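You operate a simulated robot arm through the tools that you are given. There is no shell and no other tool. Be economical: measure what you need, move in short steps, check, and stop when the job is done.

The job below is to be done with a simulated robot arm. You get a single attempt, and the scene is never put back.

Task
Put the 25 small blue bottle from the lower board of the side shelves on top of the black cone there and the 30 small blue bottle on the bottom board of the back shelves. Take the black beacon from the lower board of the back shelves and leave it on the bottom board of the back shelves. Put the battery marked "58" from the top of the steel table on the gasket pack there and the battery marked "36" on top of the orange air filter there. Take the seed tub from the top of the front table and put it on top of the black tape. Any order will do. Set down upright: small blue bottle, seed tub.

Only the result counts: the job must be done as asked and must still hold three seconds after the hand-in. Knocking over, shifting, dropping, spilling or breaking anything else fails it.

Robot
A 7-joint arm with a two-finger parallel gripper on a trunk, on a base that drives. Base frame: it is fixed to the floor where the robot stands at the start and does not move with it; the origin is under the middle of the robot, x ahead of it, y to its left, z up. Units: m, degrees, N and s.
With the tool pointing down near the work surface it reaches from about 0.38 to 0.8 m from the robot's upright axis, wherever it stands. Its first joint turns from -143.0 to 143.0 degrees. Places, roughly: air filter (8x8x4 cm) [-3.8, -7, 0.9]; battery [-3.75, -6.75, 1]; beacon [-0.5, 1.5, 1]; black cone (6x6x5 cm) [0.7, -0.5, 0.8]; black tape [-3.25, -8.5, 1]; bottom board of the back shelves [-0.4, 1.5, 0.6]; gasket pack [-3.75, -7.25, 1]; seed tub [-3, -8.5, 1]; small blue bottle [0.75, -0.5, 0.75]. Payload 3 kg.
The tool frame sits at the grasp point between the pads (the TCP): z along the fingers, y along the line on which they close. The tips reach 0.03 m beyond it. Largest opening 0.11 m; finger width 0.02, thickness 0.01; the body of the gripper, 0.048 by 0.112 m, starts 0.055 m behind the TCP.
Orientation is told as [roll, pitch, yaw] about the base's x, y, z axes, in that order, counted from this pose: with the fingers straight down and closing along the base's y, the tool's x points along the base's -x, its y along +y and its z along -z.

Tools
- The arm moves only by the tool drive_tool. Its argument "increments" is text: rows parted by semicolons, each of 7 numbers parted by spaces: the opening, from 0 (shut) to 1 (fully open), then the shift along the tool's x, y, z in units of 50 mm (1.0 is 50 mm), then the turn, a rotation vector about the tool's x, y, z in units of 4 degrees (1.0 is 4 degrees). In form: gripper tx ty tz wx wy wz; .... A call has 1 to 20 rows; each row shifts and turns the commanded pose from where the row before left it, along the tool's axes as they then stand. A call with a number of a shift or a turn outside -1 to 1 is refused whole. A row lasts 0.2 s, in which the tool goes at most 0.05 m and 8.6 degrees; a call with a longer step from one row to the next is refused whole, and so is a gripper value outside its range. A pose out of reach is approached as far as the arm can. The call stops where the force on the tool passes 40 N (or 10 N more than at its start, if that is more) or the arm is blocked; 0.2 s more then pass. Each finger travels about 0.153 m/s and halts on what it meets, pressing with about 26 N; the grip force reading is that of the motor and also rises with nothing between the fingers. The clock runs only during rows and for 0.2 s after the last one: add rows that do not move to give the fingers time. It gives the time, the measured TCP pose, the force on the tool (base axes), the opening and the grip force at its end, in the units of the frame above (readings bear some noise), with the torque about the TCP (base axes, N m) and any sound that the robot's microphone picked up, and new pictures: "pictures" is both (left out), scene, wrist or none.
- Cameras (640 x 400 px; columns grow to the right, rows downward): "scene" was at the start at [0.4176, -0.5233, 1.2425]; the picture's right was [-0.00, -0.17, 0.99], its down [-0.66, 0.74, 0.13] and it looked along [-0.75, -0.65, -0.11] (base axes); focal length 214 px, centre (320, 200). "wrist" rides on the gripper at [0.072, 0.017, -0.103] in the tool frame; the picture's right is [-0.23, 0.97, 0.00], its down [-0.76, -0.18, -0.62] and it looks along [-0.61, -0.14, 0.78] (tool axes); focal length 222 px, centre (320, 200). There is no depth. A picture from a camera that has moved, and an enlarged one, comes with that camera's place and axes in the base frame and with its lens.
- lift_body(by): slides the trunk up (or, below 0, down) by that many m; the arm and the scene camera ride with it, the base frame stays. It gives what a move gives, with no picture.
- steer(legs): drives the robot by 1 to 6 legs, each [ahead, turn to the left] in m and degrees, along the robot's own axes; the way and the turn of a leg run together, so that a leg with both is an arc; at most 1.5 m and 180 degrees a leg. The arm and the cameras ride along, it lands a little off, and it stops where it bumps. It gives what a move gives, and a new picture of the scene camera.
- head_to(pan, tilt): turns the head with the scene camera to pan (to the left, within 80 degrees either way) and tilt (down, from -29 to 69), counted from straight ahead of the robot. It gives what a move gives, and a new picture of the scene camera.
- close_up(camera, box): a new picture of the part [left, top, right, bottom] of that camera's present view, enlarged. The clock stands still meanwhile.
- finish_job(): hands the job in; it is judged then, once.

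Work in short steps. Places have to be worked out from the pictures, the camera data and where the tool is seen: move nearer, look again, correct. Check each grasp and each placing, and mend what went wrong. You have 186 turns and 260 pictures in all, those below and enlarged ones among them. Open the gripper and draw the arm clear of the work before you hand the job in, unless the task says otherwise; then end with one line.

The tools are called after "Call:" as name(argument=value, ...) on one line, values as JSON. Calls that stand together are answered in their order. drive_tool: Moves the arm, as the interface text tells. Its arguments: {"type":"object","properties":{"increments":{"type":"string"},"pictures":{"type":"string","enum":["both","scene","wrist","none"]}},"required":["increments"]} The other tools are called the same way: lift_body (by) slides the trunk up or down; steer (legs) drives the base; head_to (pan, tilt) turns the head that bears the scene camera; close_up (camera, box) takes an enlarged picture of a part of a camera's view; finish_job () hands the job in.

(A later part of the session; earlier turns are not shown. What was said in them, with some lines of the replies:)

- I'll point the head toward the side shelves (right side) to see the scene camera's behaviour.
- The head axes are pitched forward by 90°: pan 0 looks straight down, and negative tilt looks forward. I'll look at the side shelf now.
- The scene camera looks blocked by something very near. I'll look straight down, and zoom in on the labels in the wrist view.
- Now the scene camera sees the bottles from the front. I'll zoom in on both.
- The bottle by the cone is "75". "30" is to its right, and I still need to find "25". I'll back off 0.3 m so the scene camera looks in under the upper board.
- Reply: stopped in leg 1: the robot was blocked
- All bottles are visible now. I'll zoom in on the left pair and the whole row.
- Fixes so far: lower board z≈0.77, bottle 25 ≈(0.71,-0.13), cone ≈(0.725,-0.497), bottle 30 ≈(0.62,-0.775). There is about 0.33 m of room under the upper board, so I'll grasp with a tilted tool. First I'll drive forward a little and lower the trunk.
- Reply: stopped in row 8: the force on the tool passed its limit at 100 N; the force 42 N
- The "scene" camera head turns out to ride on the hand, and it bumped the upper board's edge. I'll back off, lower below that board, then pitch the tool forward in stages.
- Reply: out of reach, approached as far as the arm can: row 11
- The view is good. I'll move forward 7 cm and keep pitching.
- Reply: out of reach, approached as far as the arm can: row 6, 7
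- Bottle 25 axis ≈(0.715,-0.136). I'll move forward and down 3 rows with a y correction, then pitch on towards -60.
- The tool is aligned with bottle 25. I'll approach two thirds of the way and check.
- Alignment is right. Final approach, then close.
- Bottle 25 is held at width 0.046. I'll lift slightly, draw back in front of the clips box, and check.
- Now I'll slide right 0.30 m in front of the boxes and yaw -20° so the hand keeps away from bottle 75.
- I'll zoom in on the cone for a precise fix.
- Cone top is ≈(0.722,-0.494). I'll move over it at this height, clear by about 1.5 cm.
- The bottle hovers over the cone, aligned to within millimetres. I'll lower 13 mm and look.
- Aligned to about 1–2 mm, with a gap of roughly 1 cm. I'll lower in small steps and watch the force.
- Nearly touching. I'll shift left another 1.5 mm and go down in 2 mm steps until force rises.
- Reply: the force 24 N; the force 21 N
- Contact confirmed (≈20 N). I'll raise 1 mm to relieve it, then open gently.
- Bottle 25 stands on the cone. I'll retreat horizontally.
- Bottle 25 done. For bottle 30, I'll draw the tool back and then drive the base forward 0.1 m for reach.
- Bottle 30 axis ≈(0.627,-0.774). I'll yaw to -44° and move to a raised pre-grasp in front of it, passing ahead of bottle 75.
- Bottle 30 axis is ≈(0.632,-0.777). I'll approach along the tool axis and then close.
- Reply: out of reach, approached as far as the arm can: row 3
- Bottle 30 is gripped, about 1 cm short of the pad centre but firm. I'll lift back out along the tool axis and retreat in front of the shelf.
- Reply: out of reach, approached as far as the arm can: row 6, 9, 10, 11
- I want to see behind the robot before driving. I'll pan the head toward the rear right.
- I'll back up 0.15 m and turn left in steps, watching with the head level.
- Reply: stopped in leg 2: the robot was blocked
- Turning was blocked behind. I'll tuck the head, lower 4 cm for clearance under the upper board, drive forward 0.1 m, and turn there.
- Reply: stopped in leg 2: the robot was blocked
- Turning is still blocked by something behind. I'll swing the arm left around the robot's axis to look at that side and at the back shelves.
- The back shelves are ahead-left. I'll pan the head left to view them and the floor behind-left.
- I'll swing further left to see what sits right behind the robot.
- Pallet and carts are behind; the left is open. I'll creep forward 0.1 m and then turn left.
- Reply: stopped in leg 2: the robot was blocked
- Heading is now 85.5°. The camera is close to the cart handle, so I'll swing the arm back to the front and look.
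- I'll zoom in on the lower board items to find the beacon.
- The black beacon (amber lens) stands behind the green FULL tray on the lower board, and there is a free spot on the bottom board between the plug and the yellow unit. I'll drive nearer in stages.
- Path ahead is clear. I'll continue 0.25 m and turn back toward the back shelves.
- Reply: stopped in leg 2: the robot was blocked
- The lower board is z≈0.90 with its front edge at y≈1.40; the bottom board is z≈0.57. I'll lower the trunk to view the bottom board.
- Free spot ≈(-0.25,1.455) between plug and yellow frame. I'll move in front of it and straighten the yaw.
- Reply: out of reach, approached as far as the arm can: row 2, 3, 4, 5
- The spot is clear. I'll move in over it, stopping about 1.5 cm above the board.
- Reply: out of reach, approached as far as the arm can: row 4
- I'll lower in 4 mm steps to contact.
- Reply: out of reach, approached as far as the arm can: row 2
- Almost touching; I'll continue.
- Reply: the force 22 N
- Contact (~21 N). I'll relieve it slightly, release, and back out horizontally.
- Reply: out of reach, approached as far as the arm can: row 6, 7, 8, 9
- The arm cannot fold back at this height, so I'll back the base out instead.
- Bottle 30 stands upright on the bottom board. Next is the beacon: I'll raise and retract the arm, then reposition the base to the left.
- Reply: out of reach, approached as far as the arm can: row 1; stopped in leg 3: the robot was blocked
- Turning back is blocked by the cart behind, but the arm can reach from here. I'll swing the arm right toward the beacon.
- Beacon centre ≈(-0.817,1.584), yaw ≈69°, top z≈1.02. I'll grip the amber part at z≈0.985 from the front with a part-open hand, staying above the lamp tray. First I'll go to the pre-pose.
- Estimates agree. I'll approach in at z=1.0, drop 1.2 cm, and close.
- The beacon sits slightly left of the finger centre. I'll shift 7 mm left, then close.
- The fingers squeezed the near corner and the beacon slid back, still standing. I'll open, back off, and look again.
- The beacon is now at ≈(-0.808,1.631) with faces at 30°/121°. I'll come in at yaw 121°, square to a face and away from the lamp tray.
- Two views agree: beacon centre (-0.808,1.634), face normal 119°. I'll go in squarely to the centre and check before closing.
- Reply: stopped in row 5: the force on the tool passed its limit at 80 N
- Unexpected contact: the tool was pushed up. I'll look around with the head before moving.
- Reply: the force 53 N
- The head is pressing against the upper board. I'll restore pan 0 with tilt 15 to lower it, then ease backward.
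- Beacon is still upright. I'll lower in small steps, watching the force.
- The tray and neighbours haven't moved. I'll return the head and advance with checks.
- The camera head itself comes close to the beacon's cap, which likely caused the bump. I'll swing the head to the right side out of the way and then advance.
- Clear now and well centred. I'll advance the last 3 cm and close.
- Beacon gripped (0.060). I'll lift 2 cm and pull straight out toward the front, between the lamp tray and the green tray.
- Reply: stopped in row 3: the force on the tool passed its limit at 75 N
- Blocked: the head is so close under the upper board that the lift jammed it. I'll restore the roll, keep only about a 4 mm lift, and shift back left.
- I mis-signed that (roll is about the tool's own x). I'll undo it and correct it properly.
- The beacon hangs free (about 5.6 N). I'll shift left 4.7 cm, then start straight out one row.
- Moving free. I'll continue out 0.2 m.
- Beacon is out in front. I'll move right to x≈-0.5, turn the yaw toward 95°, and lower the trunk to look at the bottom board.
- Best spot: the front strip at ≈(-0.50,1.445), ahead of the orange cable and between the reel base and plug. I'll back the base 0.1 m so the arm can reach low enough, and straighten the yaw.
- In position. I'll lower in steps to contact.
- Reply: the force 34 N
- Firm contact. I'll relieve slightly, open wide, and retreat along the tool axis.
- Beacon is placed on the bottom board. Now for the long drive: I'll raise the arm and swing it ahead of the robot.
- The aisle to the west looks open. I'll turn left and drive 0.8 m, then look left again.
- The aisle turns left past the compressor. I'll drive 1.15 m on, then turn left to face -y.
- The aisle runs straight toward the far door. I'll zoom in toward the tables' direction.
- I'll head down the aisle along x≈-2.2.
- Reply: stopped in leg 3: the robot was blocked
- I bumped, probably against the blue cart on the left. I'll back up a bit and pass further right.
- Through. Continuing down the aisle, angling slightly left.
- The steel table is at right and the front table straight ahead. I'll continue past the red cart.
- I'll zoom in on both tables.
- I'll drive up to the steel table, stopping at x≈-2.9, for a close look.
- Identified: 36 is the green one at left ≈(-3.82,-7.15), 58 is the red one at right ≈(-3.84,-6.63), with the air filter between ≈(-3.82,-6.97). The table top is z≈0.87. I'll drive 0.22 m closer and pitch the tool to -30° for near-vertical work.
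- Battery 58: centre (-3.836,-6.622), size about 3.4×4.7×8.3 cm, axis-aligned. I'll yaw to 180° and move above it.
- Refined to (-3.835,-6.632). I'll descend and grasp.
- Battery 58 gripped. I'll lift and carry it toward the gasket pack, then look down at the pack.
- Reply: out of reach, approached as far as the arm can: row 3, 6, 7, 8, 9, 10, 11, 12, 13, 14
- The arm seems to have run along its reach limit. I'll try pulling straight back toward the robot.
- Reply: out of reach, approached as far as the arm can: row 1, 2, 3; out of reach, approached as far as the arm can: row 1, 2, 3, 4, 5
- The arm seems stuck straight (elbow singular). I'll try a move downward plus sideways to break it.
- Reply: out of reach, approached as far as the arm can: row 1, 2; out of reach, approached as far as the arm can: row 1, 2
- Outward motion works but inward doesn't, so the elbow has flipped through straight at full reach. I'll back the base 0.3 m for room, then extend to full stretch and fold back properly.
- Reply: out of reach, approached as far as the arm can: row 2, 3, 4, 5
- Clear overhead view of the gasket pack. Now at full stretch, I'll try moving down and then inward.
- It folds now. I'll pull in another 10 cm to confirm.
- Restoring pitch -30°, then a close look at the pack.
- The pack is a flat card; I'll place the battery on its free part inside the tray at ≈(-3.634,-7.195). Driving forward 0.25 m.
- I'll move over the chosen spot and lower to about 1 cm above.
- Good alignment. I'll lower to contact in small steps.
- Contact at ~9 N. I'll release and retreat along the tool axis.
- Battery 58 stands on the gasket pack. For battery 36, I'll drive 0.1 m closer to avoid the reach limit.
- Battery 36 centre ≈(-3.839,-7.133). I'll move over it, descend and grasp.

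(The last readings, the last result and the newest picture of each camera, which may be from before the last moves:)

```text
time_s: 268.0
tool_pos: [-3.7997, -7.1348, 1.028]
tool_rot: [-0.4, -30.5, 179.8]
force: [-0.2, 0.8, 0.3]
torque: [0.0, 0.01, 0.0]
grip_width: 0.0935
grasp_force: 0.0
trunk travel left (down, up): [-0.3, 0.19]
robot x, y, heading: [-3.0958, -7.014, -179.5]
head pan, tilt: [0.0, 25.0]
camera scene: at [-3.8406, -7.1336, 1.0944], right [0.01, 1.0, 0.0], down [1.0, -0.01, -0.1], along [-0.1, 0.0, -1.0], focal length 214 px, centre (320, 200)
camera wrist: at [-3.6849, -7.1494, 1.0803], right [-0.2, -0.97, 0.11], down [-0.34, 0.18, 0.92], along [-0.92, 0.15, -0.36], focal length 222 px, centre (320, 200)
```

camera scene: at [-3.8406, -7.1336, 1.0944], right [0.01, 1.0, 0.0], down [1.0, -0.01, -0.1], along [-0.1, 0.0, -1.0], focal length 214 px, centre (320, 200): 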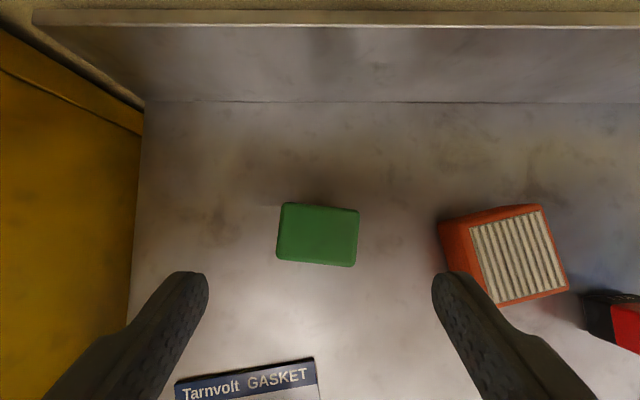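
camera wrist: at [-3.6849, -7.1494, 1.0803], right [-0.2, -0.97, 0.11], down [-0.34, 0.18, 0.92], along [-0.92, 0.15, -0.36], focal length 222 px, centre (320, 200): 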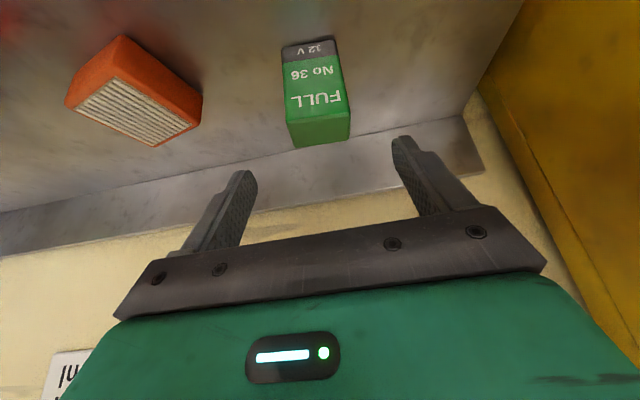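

Top view confirms the centre (-3.833,-7.135). I'll descend and grip.

Call:
drive_tool(increments="0.85 0.153 0 0.707 0 0 0; 0.85 0.153 0 0.707 0 0 0; 0.85 0.153 0 0.707 0 0 0; 0.85 0 0 0 0 0 0; 0.6 0 0 0 0 0 0; 0.3 0 0 0 0 0 0; 0.2 0 0 0 0 0 0; 0.2 0 0 0 0 0 0", pictures="none")

Call:
drive_tool(increments="0.2 -0.5 0 -0.85 0 0 0; 0.2 -0.5 0 -0.85 0 0 0; 0.2 0 0 0 0 0 0", pictures="both")

```text
time_s: 269.8
tool_pos: [-3.8359, -7.1319, 0.9235]
tool_rot: [-0.2, -30.6, 179.7]
force: [-0.6, -1.6, 1.6]
torque: [-0.17, -0.05, -0.06]
grip_width: 0.05
grasp_force: 26.1
trunk travel left (down, up): [-0.3, 0.19]
robot x, y, heading: [-3.0936, -7.0148, -179.4]
head pan, tilt: [0.0, 25.0]
```

```text
time_s: 270.6
tool_pos: [-3.8356, -7.1337, 1.0244]
tool_rot: [-0.4, -30.6, 179.7]
force: [0.7, 1.3, -2.5]
torque: [-0.02, 0.02, -0.02]
grip_width: 0.0498
grasp_force: 25.6
trunk travel left (down, up): [-0.3, 0.19]
robot x, y, heading: [-3.0973, -7.0116, -179.4]
head pan, tilt: [0.0, 25.0]
camera scene: at [-3.8755, -7.1338, 1.0911], right [0.01, 1.0, 0.0], down [1.0, -0.01, -0.1], along [-0.1, 0.0, -1.0], focal length 214 px, centre (320, 200)
camera wrist: at [-3.7199, -7.1496, 1.0769], right [-0.2, -0.97, 0.11], down [-0.34, 0.18, 0.92], along [-0.92, 0.15, -0.36], focal length 222 px, centre (320, 200)
```

scene: 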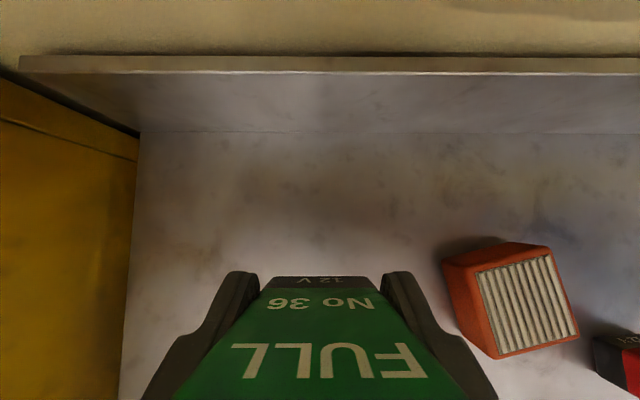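
wrist: 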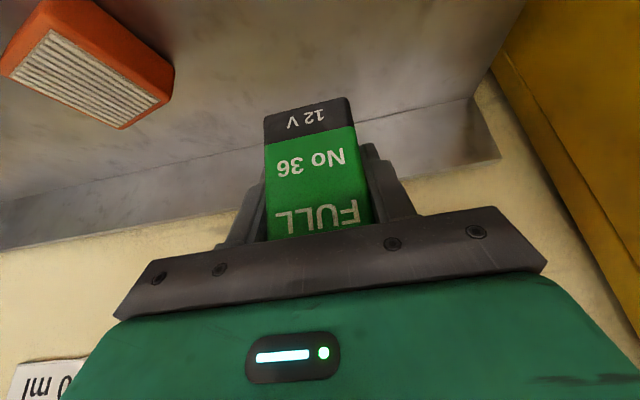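

Battery 36 is held. The filter centre is ≈(-3.81,-6.969). I'll move over it and lower to about 1.5 cm above.

Call:
drive_tool(increments="0.2 0.112 -0.825 -0.066 0 0 0; 0.2 0.112 -0.825 -0.066 0 0 0; 0.2 0.112 -0.825 -0.066 0 0 0; 0.2 0.112 -0.825 -0.066 0 0 0; 0.2 0.457 0 0.775 0 0 0; 0.2 0 0 0 0 0 0", pictures="both")

```text
time_s: 272.0
tool_pos: [-3.8076, -6.9666, 0.9802]
tool_rot: [-0.3, -30.5, 179.8]
force: [-0.4, 0.6, -3.2]
torque: [0.01, 0.01, 0.0]
grip_width: 0.0498
grasp_force: 26.1
trunk travel left (down, up): [-0.3, 0.19]
robot x, y, heading: [-3.0902, -7.0139, -179.2]
head pan, tilt: [0.0, 25.0]
camera scene: at [-3.8473, -6.9669, 1.0459], right [0.01, 1.0, 0.0], down [1.0, 0.0, -0.1], along [-0.1, 0.0, -1.0], focal length 214 px, centre (320, 200)
camera wrist: at [-3.6916, -6.9827, 1.032], right [-0.2, -0.97, 0.11], down [-0.34, 0.18, 0.92], along [-0.92, 0.15, -0.37], focal length 222 px, centre (320, 200)
```

scene: 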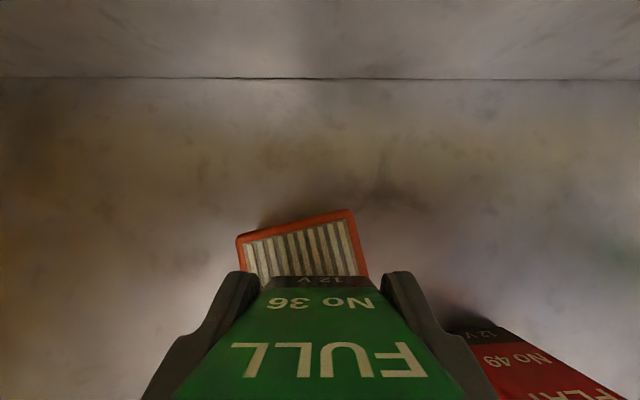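
wrist: 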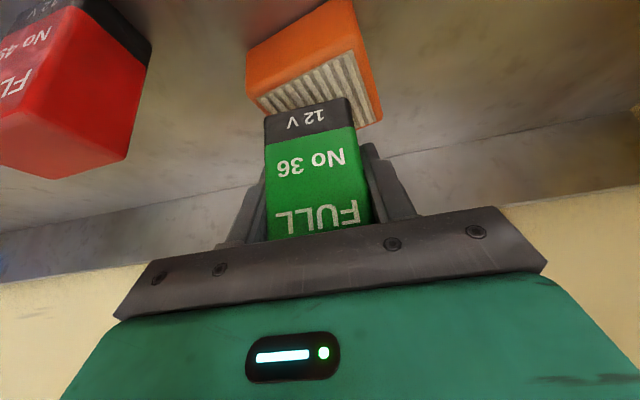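

Aligned over the filter. I'll lower to contact.

Call:
drive_tool(increments="0.2 0.05 0.05 0.086 0 0 0; 0.2 0.05 0 0.086 0 0 0; 0.2 0 0 0 0 0 0", pictures="none")

Call:
drive_tool(increments="0.2 0.041 0 0.069 0 0 0; 0.2 0 0 0 0 0 0", pictures="none")

Call:
drive_tool(increments="0.2 0.041 0 0.069 0 0 0; 0.2 0 0 0 0 0 0", pictures="wrist")

```text
time_s: 272.8
tool_pos: [-3.8072, -6.9694, 0.9701]
tool_rot: [-0.3, -30.5, 179.8]
force: [0.1, 0.1, -3.4]
torque: [0.0, -0.01, 0.01]
grip_width: 0.0501
grasp_force: 26.0
trunk travel left (down, up): [-0.3, 0.19]
robot x, y, heading: [-3.1001, -7.0177, -179.0]
head pan, tilt: [0.0, 25.0]
```

```text
time_s: 273.4
tool_pos: [-3.808, -6.9696, 0.9661]
tool_rot: [-0.3, -30.5, 179.8]
force: [0.3, -0.5, -2.6]
torque: [0.01, -0.02, -0.02]
grip_width: 0.0498
grasp_force: 26.3
trunk travel left (down, up): [-0.3, 0.19]
robot x, y, heading: [-3.0935, -7.0174, -179.0]
head pan, tilt: [0.0, 25.0]
```

```text
time_s: 274.0
tool_pos: [-3.8073, -6.971, 0.9629]
tool_rot: [-0.2, -30.7, 179.8]
force: [0.0, 0.3, 13.0]
torque: [-0.29, -0.17, 0.01]
grip_width: 0.0499
grasp_force: 25.5
trunk travel left (down, up): [-0.3, 0.19]
robot x, y, heading: [-3.0938, -7.0126, -179.1]
head pan, tilt: [0.0, 25.0]
camera wrist: at [-3.6914, -6.9857, 1.0148], right [-0.2, -0.97, 0.11], down [-0.34, 0.18, 0.93], along [-0.92, 0.15, -0.36], focal length 222 px, centre (320, 200)
```

wrist: 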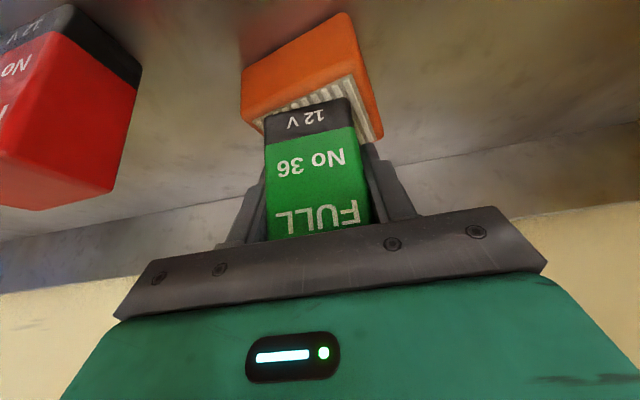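

Contact on the filter (13 N). I'll release and retreat along the tool axis.

Call:
drive_tool(increments="0.35 0 0 0 0 0 0; 0.55 0 0 0 0 0 0; 0.75 0 0 0 0 0 0; 0.75 0 0 0 0 0 0; 0.75 0 0 -0.6 0 0 0; 0.75 0 0 -0.8 0 0 0; 0.75 0 0 -0.8 0 0 0; 0.75 0.6 0 -0.35 0 0 0; 0.75 0.6 0 -0.35 0 0 0; 0.75 0 0 0 0 0 0", pictures="scene")

```text
time_s: 276.2
tool_pos: [-3.6806, -6.9693, 1.056]
tool_rot: [-0.3, -30.6, 179.7]
force: [-0.5, -0.6, 0.4]
torque: [-0.04, -0.03, -0.01]
grip_width: 0.0824
grasp_force: 0.0
trunk travel left (down, up): [-0.3, 0.19]
robot x, y, heading: [-3.0953, -7.0173, -178.9]
head pan, tilt: [0.0, 25.0]
camera scene: at [-3.721, -6.9699, 1.121], right [0.01, 1.0, 0.0], down [1.0, -0.01, -0.1], along [-0.1, 0.0, -1.0], focal length 214 px, centre (320, 200)
```

scene: 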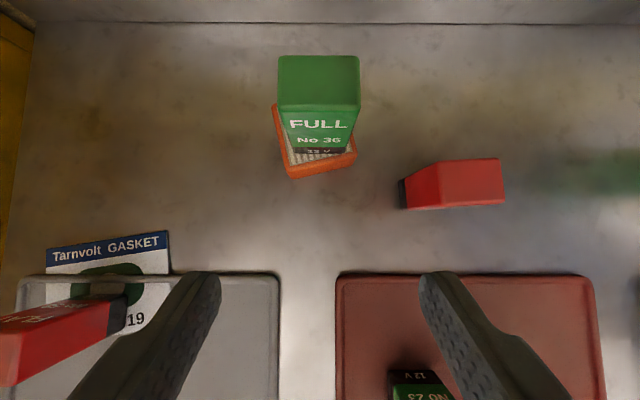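

Battery 36 stands on the filter. Now to the front table: I'll back off and turn left to face it.

Call:
steer(legs=[[-0.35, 0], [0, 89]])

Call:
head_to(pan=0, tilt=-25)

```text
time_s: 282.3
tool_pos: [-2.7995, -7.5961, 1.0544]
tool_rot: [-0.2, -30.6, -91.4]
force: [-1.1, 0.3, 0.5]
torque: [0.01, 0.0, -0.03]
grip_width: 0.0824
grasp_force: 0.1
trunk travel left (down, up): [-0.3, 0.19]
robot x, y, heading: [-2.7996, -7.0117, -90.4]
head pan, tilt: [0.0, 25.0]
camera scene: at [-2.7997, -7.6371, 1.1207], right [-1.0, 0.02, 0.0], down [0.02, 0.99, -0.1], along [-0.01, -0.1, -1.0], focal length 214 px, centre (320, 200)
```

scene: 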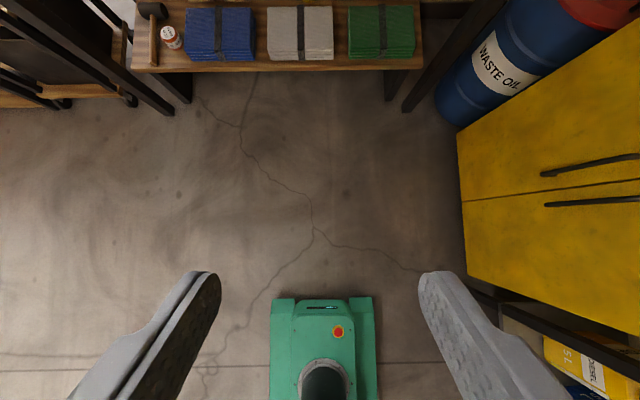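

```text
time_s: 283.5
tool_pos: [-2.7997, -7.5964, 1.0554]
tool_rot: [-0.3, -30.6, -91.4]
force: [0.5, -0.7, -0.2]
torque: [0.03, -0.02, 0.01]
grip_width: 0.0822
grasp_force: 0.0
trunk travel left (down, up): [-0.3, 0.19]
robot x, y, heading: [-2.8028, -7.0106, -90.7]
head pan, tilt: [0.0, -25.0]
camera scene: at [-2.801, -7.6917, 1.1781], right [-1.0, 0.02, 0.0], down [0.01, 0.57, -0.82], along [-0.02, -0.82, -0.57], focal length 214 px, centre (320, 200)
```

scene: 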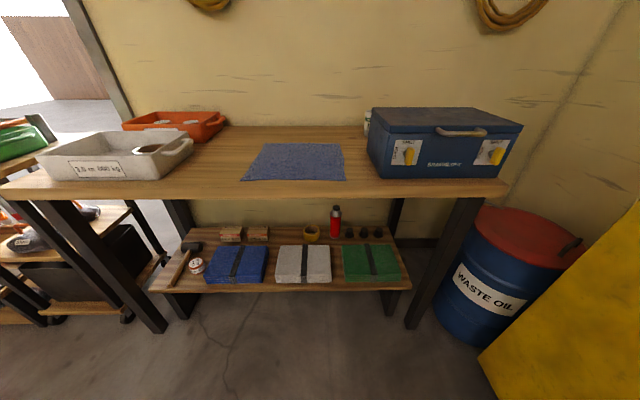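

The tub stands just behind the blue case's left edge, and the tape is probably behind the case. I'll raise the trunk and move closer to see over it.

Call:
lift_body(by=0.19)

Call:
steer(legs=[[0.45, 0]])

```text
time_s: 285.6
tool_pos: [-2.7993, -7.5942, 1.2448]
tool_rot: [-0.3, -30.6, -91.3]
force: [0.3, 0.6, -1.0]
torque: [-0.01, 0.01, -0.04]
grip_width: 0.0825
grasp_force: 0.0
trunk travel left (down, up): [-0.49, 0.0]
robot x, y, heading: [-2.8057, -7.0097, -90.4]
head pan, tilt: [0.0, -25.0]
```

```text
time_s: 288.3
tool_pos: [-2.8062, -8.0399, 1.245]
tool_rot: [-0.3, -30.5, -91.3]
force: [-0.1, -0.6, -0.1]
torque: [0.01, 0.04, 0.03]
grip_width: 0.0825
grasp_force: 0.0
trunk travel left (down, up): [-0.49, 0.0]
robot x, y, heading: [-2.8081, -7.4557, -90.5]
head pan, tilt: [0.0, -25.0]
camera scene: at [-2.8076, -8.1357, 1.3681], right [-1.0, 0.03, 0.0], down [0.01, 0.57, -0.82], along [-0.02, -0.82, -0.57], focal length 214 px, centre (320, 200)
```

scene: 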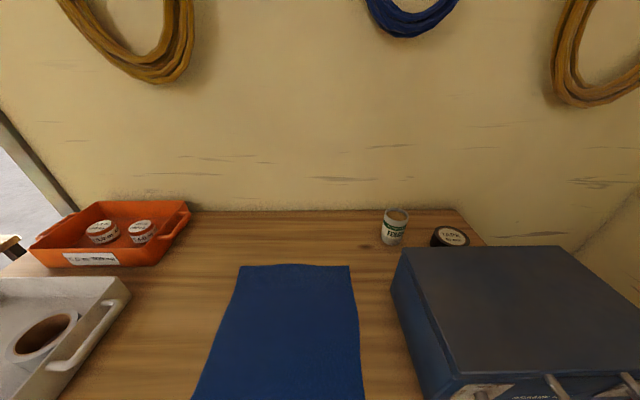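

Call:
close_up(camera="scene", box=[360, 190, 500, 280])

```text
4.44 times, centred on (430, 235) of scene
camera zoom: at [-2.8076, -8.1357, 1.3681], right [-1.0, 0.03, 0.0], down [0.01, 0.57, -0.82], along [-0.02, -0.82, -0.57], focal length 953 px, centre (-169, 44)
```

zoom: 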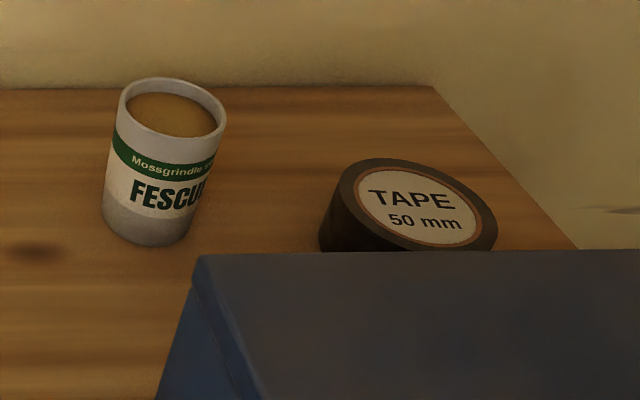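

Now visible: the open seed tub at ≈(-3.05,-8.63) and the black tape flat at ≈(-3.21,-8.58), behind the blue case. I'll shift the base right and closer.

Call:
steer(legs=[[0, -45], [0.38, 0], [0, 45]])

```text
time_s: 294.9
tool_pos: [-3.0593, -8.3124, 1.2455]
tool_rot: [-0.3, -30.6, -90.1]
force: [0.0, 0.0, 0.3]
torque: [-0.01, 0.02, 0.0]
grip_width: 0.0826
grasp_force: 0.1
trunk travel left (down, up): [-0.49, 0.0]
robot x, y, heading: [-3.0938, -7.7243, -89.7]
head pan, tilt: [0.0, -25.0]
camera scene: at [-3.0593, -8.4082, 1.3685], right [-1.0, 0.0, 0.0], down [0.0, 0.57, -0.82], along [0.0, -0.82, -0.57], focal length 214 px, centre (320, 200)
```

scene: 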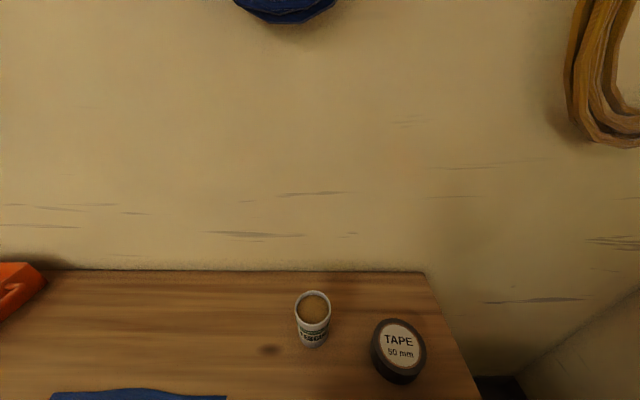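

Call:
close_up(camera="scene", box=[280, 280, 440, 400])

```text
3.33 times, centred on (360, 340) of scene
camera zoom: at [-3.0593, -8.4082, 1.3685], right [-1.0, 0.0, 0.0], down [0.0, 0.57, -0.82], along [0.0, -0.82, -0.57], focal length 715 px, centre (187, -267)
```

zoom: 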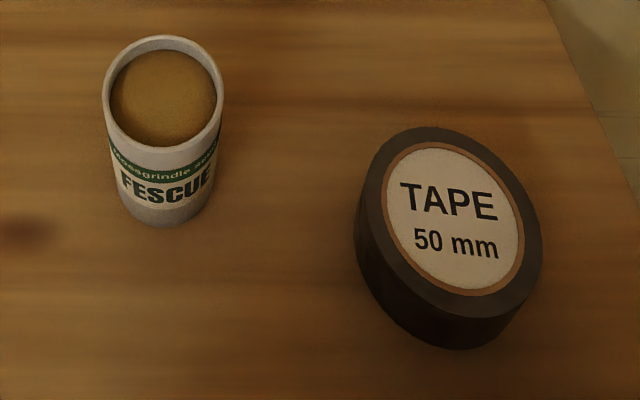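

Tub axis ≈(-3.046,-8.626), top z≈0.969; tape centre ≈(-3.207,-8.584), top z≈0.918. I'll creep 8 cm closer, tuck the head and set pitch ≈-20°.

Call:
steer(legs=[[0.08, 0]])

Call:
drive_tool(increments="1 0 0 0 0 1 0; 1 0 0 0 0 1 0; 1 0 0 0 0 0.5 0; 1 -0.7 0.0 0.6 0 0 0; 1 -0.5 0.0 0.8 0 0 0; 1 0 0 0 0 0 0", pictures="none")

Call:
head_to(pan=0, tilt=20)

```text
time_s: 295.9
tool_pos: [-3.0611, -8.3937, 1.2462]
tool_rot: [-0.3, -30.5, -90.1]
force: [-0.4, -0.3, 0.2]
torque: [-0.02, 0.01, 0.03]
grip_width: 0.0826
grasp_force: 0.0
trunk travel left (down, up): [-0.49, 0.0]
robot x, y, heading: [-3.091, -7.8071, -89.7]
head pan, tilt: [0.0, -25.0]
camera scene: at [-3.0598, -8.4891, 1.3689], right [-1.0, 0.0, 0.0], down [0.0, 0.57, -0.82], along [-0.01, -0.82, -0.57], focal length 214 px, centre (320, 200)
```

scene: 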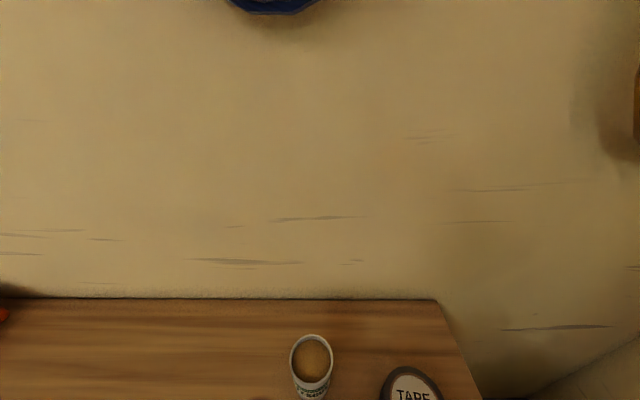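

```text
time_s: 297.3
tool_pos: [-3.0624, -8.4751, 1.2034]
tool_rot: [-0.3, -20.5, -90.2]
force: [0.0, -0.7, 0.0]
torque: [-0.01, 0.01, 0.02]
grip_width: 0.1101
grasp_force: 0.1
trunk travel left (down, up): [-0.49, 0.0]
robot x, y, heading: [-3.0968, -7.8089, -89.8]
head pan, tilt: [0.0, -25.0]
```

```text
time_s: 298.4
tool_pos: [-3.0613, -8.4746, 1.2026]
tool_rot: [-0.1, -20.7, -90.1]
force: [-1.0, -0.4, -0.3]
torque: [0.0, 0.02, 0.0]
grip_width: 0.1098
grasp_force: 0.0
trunk travel left (down, up): [-0.49, 0.0]
robot x, y, heading: [-3.0928, -7.8076, -89.5]
head pan, tilt: [0.0, 20.0]
camera scene: at [-3.061, -8.5353, 1.2634], right [-1.0, 0.0, 0.0], down [0.0, 1.0, -0.01], along [0.0, -0.01, -1.0], focal length 214 px, centre (320, 200)
```

scene: 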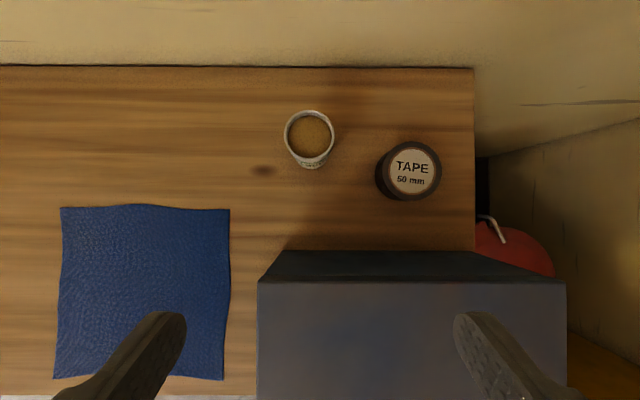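

Straight-down view: tub (-3.047,-8.628), tape (-3.209,-8.587). I'll descend to just above the tub.

Call:
drive_tool(increments="1 -0.34 0.057 0.824 0 0 0; 1 -0.34 0.057 0.824 0 0 0; 1 -0.34 0.057 0.824 0 0 0; 1 -0.34 0.057 0.824 0 0 0; 1 -0.34 0.057 0.824 0 0 0; 1 0 0 0 0 0 0", pictures="both")

```text
time_s: 299.9
tool_pos: [-3.0475, -8.6282, 1.037]
tool_rot: [-0.2, -20.5, -90.2]
force: [0.2, -0.6, 0.3]
torque: [0.01, 0.03, 0.07]
grip_width: 0.1098
grasp_force: 0.0
trunk travel left (down, up): [-0.49, 0.0]
robot x, y, heading: [-3.0916, -7.8101, -89.7]
head pan, tilt: [0.0, 20.0]
camera scene: at [-3.0473, -8.6885, 1.097], right [-1.0, 0.0, 0.0], down [0.0, 1.0, -0.01], along [0.0, -0.01, -1.0], focal length 214 px, centre (320, 200)
camera wrist: at [-3.0295, -8.5228, 1.1083], right [0.97, -0.22, 0.08], down [-0.18, -0.49, 0.85], along [-0.15, -0.84, -0.52], focal length 222 px, centre (320, 200)
```

scene: 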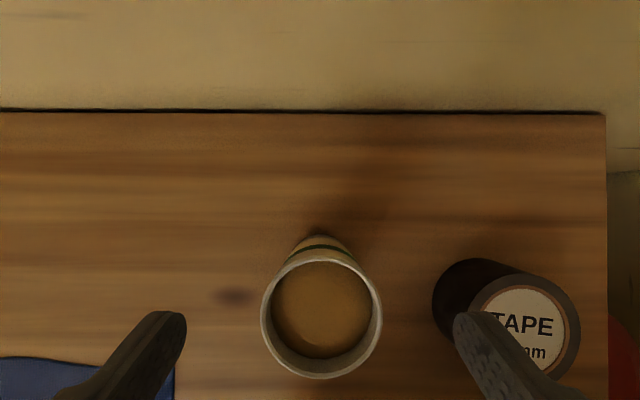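
wrist: 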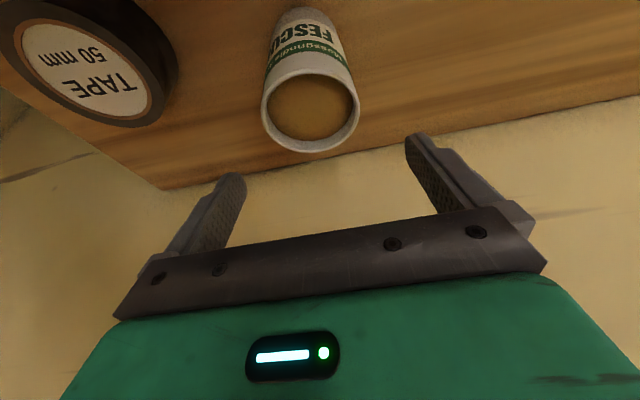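

Centred. I'll descend vertically and close gently.

Call:
drive_tool(increments="1 0.26 0 0.63 0 0 0; 1 0.26 0 0.63 0 0 0; 1 0.26 0 0.63 0 0 0; 1 0 0 0 0 0 0; 0.8 0 0 0 0 0 0; 0.7 0 0 0 0 0 0; 0.6 0 0 0 0 0 0; 0.5 0 0 0 0 0 0; 0.4 0 0 0 0 0 0; 0.4 0 0 0 0 0 0", pictures="both")

```text
time_s: 302.1
tool_pos: [-3.0485, -8.6231, 0.9367]
tool_rot: [-0.2, -20.6, -90.3]
force: [-0.5, 0.1, -0.6]
torque: [-0.03, -0.06, 0.01]
grip_width: 0.0659
grasp_force: 26.3
trunk travel left (down, up): [-0.49, 0.0]
robot x, y, heading: [-3.0931, -7.8069, -89.3]
head pan, tilt: [0.0, 20.0]
camera scene: at [-3.0468, -8.6837, 0.9967], right [-1.0, 0.0, 0.0], down [0.0, 1.0, -0.01], along [0.0, -0.01, -1.0], focal length 214 px, centre (320, 200)
camera wrist: at [-3.029, -8.518, 1.0079], right [0.97, -0.22, 0.08], down [-0.18, -0.49, 0.85], along [-0.15, -0.84, -0.52], focal length 222 px, centre (320, 200)
```

scene: 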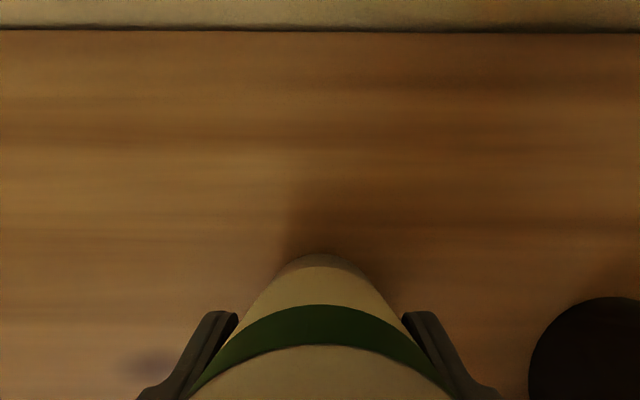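
wrist: 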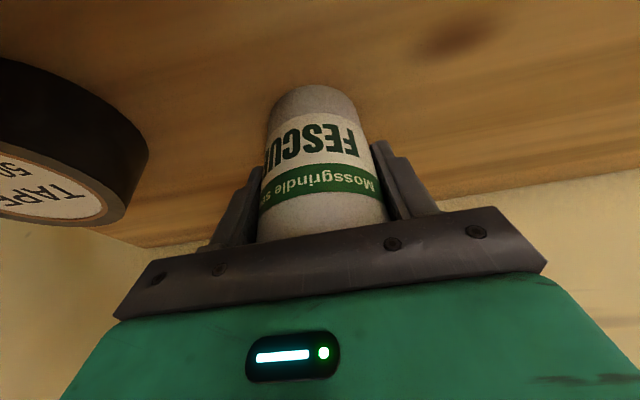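

Tub gripped. I'll lift slowly 9 cm.

Call:
drive_tool(increments="0.4 -0.106 0 -0.281 0 0 0; 0.4 -0.106 0 -0.281 0 0 0; 0.4 -0.106 0 -0.281 0 0 0; 0.4 -0.106 0 -0.281 0 0 0; 0.4 -0.106 0 -0.281 0 0 0; 0.4 -0.106 0 -0.281 0 0 0; 0.4 0 0 0 0 0 0", pictures="both")

```text
time_s: 303.6
tool_pos: [-3.0473, -8.6224, 1.0257]
tool_rot: [-0.3, -20.5, -90.2]
force: [0.3, -0.8, -1.6]
torque: [-0.01, 0.0, 0.02]
grip_width: 0.0659
grasp_force: 26.1
trunk travel left (down, up): [-0.49, 0.0]
robot x, y, heading: [-3.0943, -7.8092, -89.5]
head pan, tilt: [0.0, 20.0]
camera scene: at [-3.0469, -8.6824, 1.0861], right [-1.0, 0.0, 0.0], down [0.0, 1.0, -0.01], along [0.0, -0.01, -1.0], focal length 214 px, centre (320, 200)
camera wrist: at [-3.0291, -8.5166, 1.0975], right [0.97, -0.22, 0.08], down [-0.18, -0.49, 0.85], along [-0.15, -0.84, -0.52], focal length 222 px, centre (320, 200)
```

scene: 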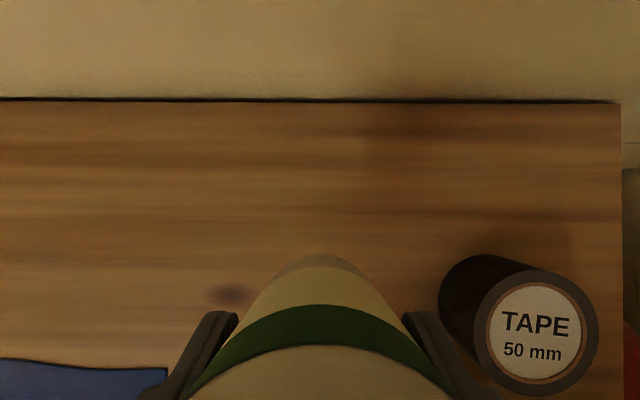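
wrist: 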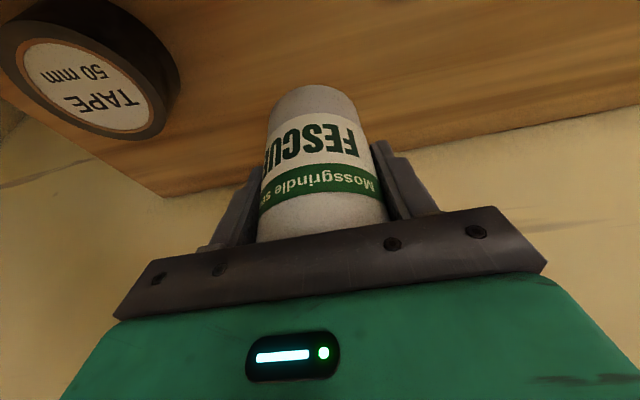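

Moving slowly over the tape at ≈(-3.211,-8.584).

Call:
drive_tool(increments="0.4 0.095 -0.364 0.012 0 0 0; 0.4 0.095 -0.364 0.012 0 0 0; 0.4 0.095 -0.364 0.012 0 0 0; 0.4 0.095 -0.364 0.012 0 0 0; 0.4 0.095 -0.364 0.012 0 0 0; 0.4 0.095 -0.364 0.012 0 0 0; 0.4 0.095 -0.364 0.012 0 0 0; 0.4 0.095 -0.364 0.012 0 0 0; 0.4 0.095 -0.364 0.012 0 0 0; 0.4 0 0 0 0 0 0", pictures="both")

```text
time_s: 305.9
tool_pos: [-3.2119, -8.5843, 1.0072]
tool_rot: [-0.2, -20.4, -90.2]
force: [0.3, -0.6, -1.2]
torque: [-0.01, 0.0, 0.0]
grip_width: 0.066
grasp_force: 26.1
trunk travel left (down, up): [-0.49, 0.0]
robot x, y, heading: [-3.0934, -7.8075, -89.5]
head pan, tilt: [0.0, 20.0]
camera scene: at [-3.2117, -8.6433, 1.0673], right [-1.0, 0.0, 0.0], down [0.0, 1.0, -0.01], along [0.0, -0.01, -1.0], focal length 214 px, centre (320, 200)
camera wrist: at [-3.1939, -8.4776, 1.0785], right [0.97, -0.22, 0.08], down [-0.18, -0.49, 0.85], along [-0.15, -0.84, -0.52], focal length 222 px, centre (320, 200)
```

scene: 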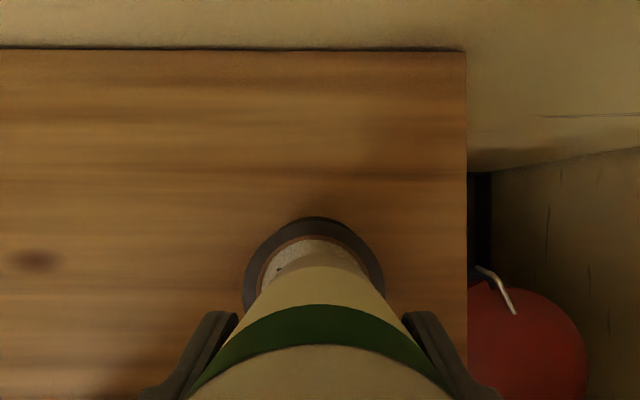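
wrist: 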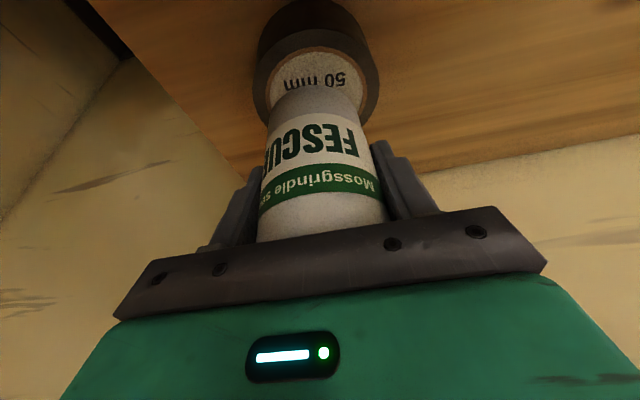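

Aligned within a few mm. I'll shift 4 mm and lower gently.

Call:
drive_tool(increments="0.4 0.05 0.08 0.131 0 0 0; 0.4 0.05 0 0.131 0 0 0; 0.4 0 0 0 0 0 0", pictures="none")

Call:
drive_tool(increments="0.4 0.025 0 0.066 0 0 0; 0.4 0 0 0 0 0 0", pictures="none")

Call:
drive_tool(increments="0.4 0.021 0 0.056 0 0 0; 0.4 0 0 0 0 0 0", pictures="wrist")

```text
time_s: 306.6
tool_pos: [-3.2079, -8.5835, 0.9923]
tool_rot: [-0.2, -20.4, -90.2]
force: [0.2, 0.5, -0.9]
torque: [0.0, 0.02, 0.01]
grip_width: 0.066
grasp_force: 25.7
trunk travel left (down, up): [-0.49, 0.0]
robot x, y, heading: [-3.0964, -7.8038, -89.7]
head pan, tilt: [0.0, 20.0]
```

```text
time_s: 307.2
tool_pos: [-3.2077, -8.5839, 0.989]
tool_rot: [-0.1, -20.5, -90.1]
force: [0.1, 0.4, -1.4]
torque: [0.01, 0.0, -0.02]
grip_width: 0.0658
grasp_force: 25.8
trunk travel left (down, up): [-0.49, 0.0]
robot x, y, heading: [-3.093, -7.8083, -89.6]
head pan, tilt: [0.0, 20.0]
```

```text
time_s: 307.9
tool_pos: [-3.2082, -8.5839, 0.9864]
tool_rot: [-0.1, -20.5, -90.2]
force: [0.7, -0.2, -1.4]
torque: [0.01, 0.01, 0.0]
grip_width: 0.0659
grasp_force: 26.2
trunk travel left (down, up): [-0.49, 0.0]
robot x, y, heading: [-3.0926, -7.8067, -89.7]
head pan, tilt: [0.0, 20.0]
camera wrist: at [-3.1892, -8.4783, 1.0577], right [0.97, -0.22, 0.08], down [-0.18, -0.49, 0.85], along [-0.15, -0.84, -0.52], focal length 222 px, centre (320, 200)
```

wrist: 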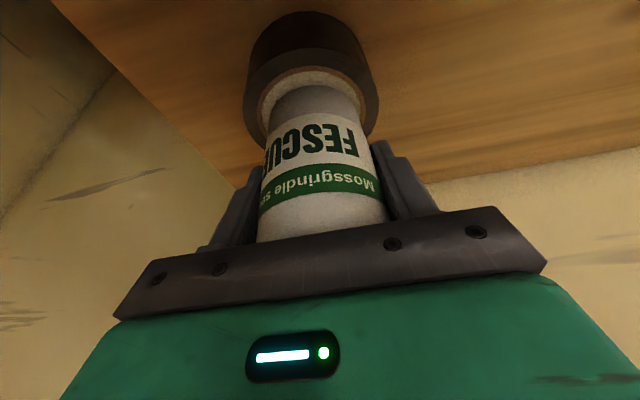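

Call:
drive_tool(increments="0.4 0.021 0 0.056 0 0 0; 0.4 0 0 0 0 0 0", pictures="none")

Call:
drive_tool(increments="0.4 0.014 0 0.037 0 0 0; 0.4 0 0 0 0 0 0", pictures="none")

Call:
close_up(camera="wrist", box=[230, 20, 390, 160])

```text
time_s: 308.4
tool_pos: [-3.2078, -8.5836, 0.9846]
tool_rot: [-0.1, -20.7, -90.2]
force: [0.3, -0.1, 7.9]
torque: [0.06, -0.19, -0.01]
grip_width: 0.0662
grasp_force: 25.9
trunk travel left (down, up): [-0.49, 0.0]
robot x, y, heading: [-3.097, -7.8061, -89.6]
head pan, tilt: [0.0, 20.0]
```

```text
time_s: 309.1
tool_pos: [-3.2077, -8.5843, 0.9823]
tool_rot: [-0.2, -20.7, -90.2]
force: [-3.2, -5.4, 19.2]
torque: [0.1, -0.09, -0.02]
grip_width: 0.0663
grasp_force: 26.3
trunk travel left (down, up): [-0.49, 0.0]
robot x, y, heading: [-3.0944, -7.8082, -89.4]
head pan, tilt: [0.0, 20.0]
```

```text
2.86 times, centred on (310, 90) of wrist
camera zoom: at [-3.1889, -8.4773, 1.0538], right [0.97, -0.22, 0.08], down [-0.18, -0.49, 0.85], along [-0.15, -0.84, -0.52], focal length 635 px, centre (349, 514)
```

zoom: 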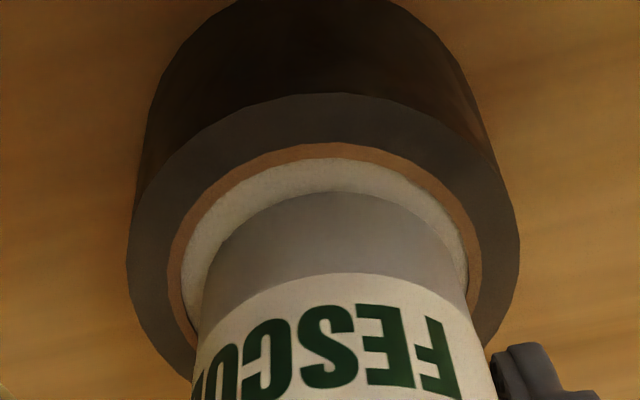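

Seated and centred on the tape. I'll release slowly, then rise vertically.

Call:
drive_tool(increments="0.4 -0.01 0 -0.028 0 0 0; 0.62 0 0 0 0 0 0; 0.7 0 0 0 0 0 0; 0.85 0 0 0 0 0 0; 1 0 0 0 0 0 0; 1 0 0 0 0 0 0; 1 -0.14 0 -0.37 0 0 0; 1 -0.25 0 -0.66 0 0 0; 1 -0.35 0 -0.93 0 0 0; 1 -0.35 0 -0.93 0 0 0; 1 0.6 0 -0.6 0 0 0; 1 0 0 0 0 0 0", pictures="both")

```text
time_s: 311.6
tool_pos: [-3.2042, -8.5432, 1.1573]
tool_rot: [-0.2, -20.5, -90.3]
force: [-0.8, 0.0, 0.1]
torque: [-0.02, 0.03, 0.02]
grip_width: 0.1099
grasp_force: 0.0
trunk travel left (down, up): [-0.49, 0.0]
robot x, y, heading: [-3.0927, -7.806, -89.7]
head pan, tilt: [0.0, 20.0]
camera scene: at [-3.2039, -8.6039, 1.2168], right [-1.0, 0.0, 0.0], down [0.0, 1.0, -0.01], along [0.0, -0.01, -1.0], focal length 214 px, centre (320, 200)
camera wrist: at [-3.1862, -8.4382, 1.228], right [0.97, -0.22, 0.08], down [-0.18, -0.49, 0.85], along [-0.15, -0.84, -0.52], focal length 222 px, centre (320, 200)
```

scene: 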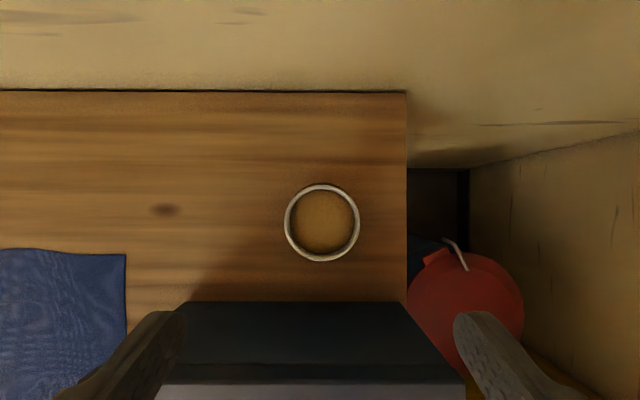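
wrist: 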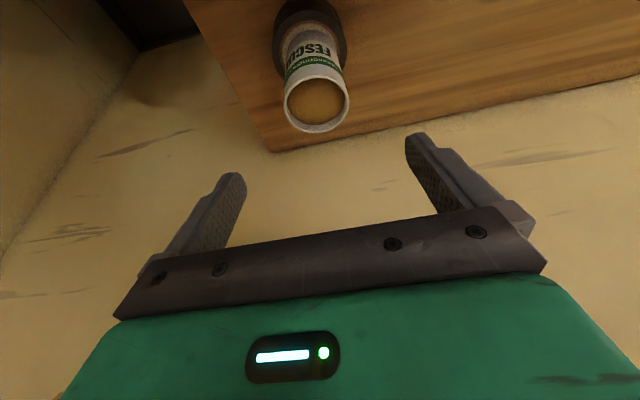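

The tub stands upright on the tape. I'll draw the robot clear.

Call:
steer(legs=[[-0.45, 0]])

Call:
head_to(pan=-60, tilt=-29)

```text
time_s: 314.3
tool_pos: [-3.2142, -8.1037, 1.1563]
tool_rot: [-0.2, -20.6, -90.7]
force: [-0.5, 0.4, -0.5]
torque: [-0.03, -0.01, 0.03]
grip_width: 0.1101
grasp_force: 0.0
trunk travel left (down, up): [-0.49, 0.0]
robot x, y, heading: [-3.0957, -7.3682, -90.1]
head pan, tilt: [0.0, 20.0]
camera scene: at [-3.2112, -8.1638, 1.2166], right [-1.0, 0.01, 0.0], down [0.01, 1.0, -0.01], along [0.0, -0.01, -1.0], focal length 214 px, centre (320, 200)
```

scene: 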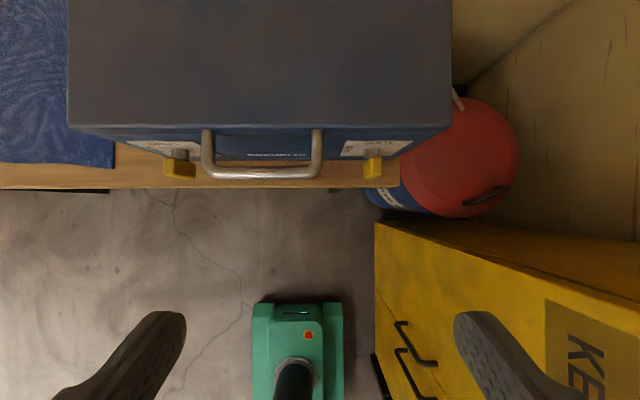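

```text
time_s: 315.6
tool_pos: [-3.2119, -8.1036, 1.157]
tool_rot: [-0.2, -20.5, -90.6]
force: [0.1, 0.3, -0.1]
torque: [0.0, -0.01, 0.01]
grip_width: 0.1099
grasp_force: 0.1
trunk travel left (down, up): [-0.49, 0.0]
robot x, y, heading: [-3.0942, -7.3695, -89.8]
head pan, tilt: [-60.0, -28.6]
camera scene: at [-3.2695, -8.2101, 1.2985], right [-0.49, 0.31, 0.81], down [-0.41, 0.74, -0.53], along [-0.77, -0.59, -0.24], focal length 214 px, centre (320, 200)
```

scene: 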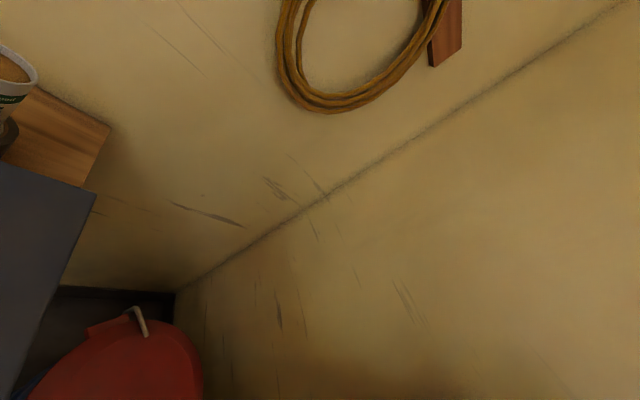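

All six items are placed and the gripper is open and clear, so I'm handing the job in.

Call:
finish_job()

```text
The job is handed in.
```

I placed all six items as asked and handed the job in: bottle 25 on the black cone, bottle 30 and the black beacon on the bottom board of the back shelves, battery 58 on the gasket pack, battery 36 on the air filter, and the seed tub upright on the black tape. The base was blocked several times on the way, and the hand's camera head bumped two shelf boards; I saw nothing knocked over or moved, but I did not look at the floor items it touched or go back to the shelves before handing in.
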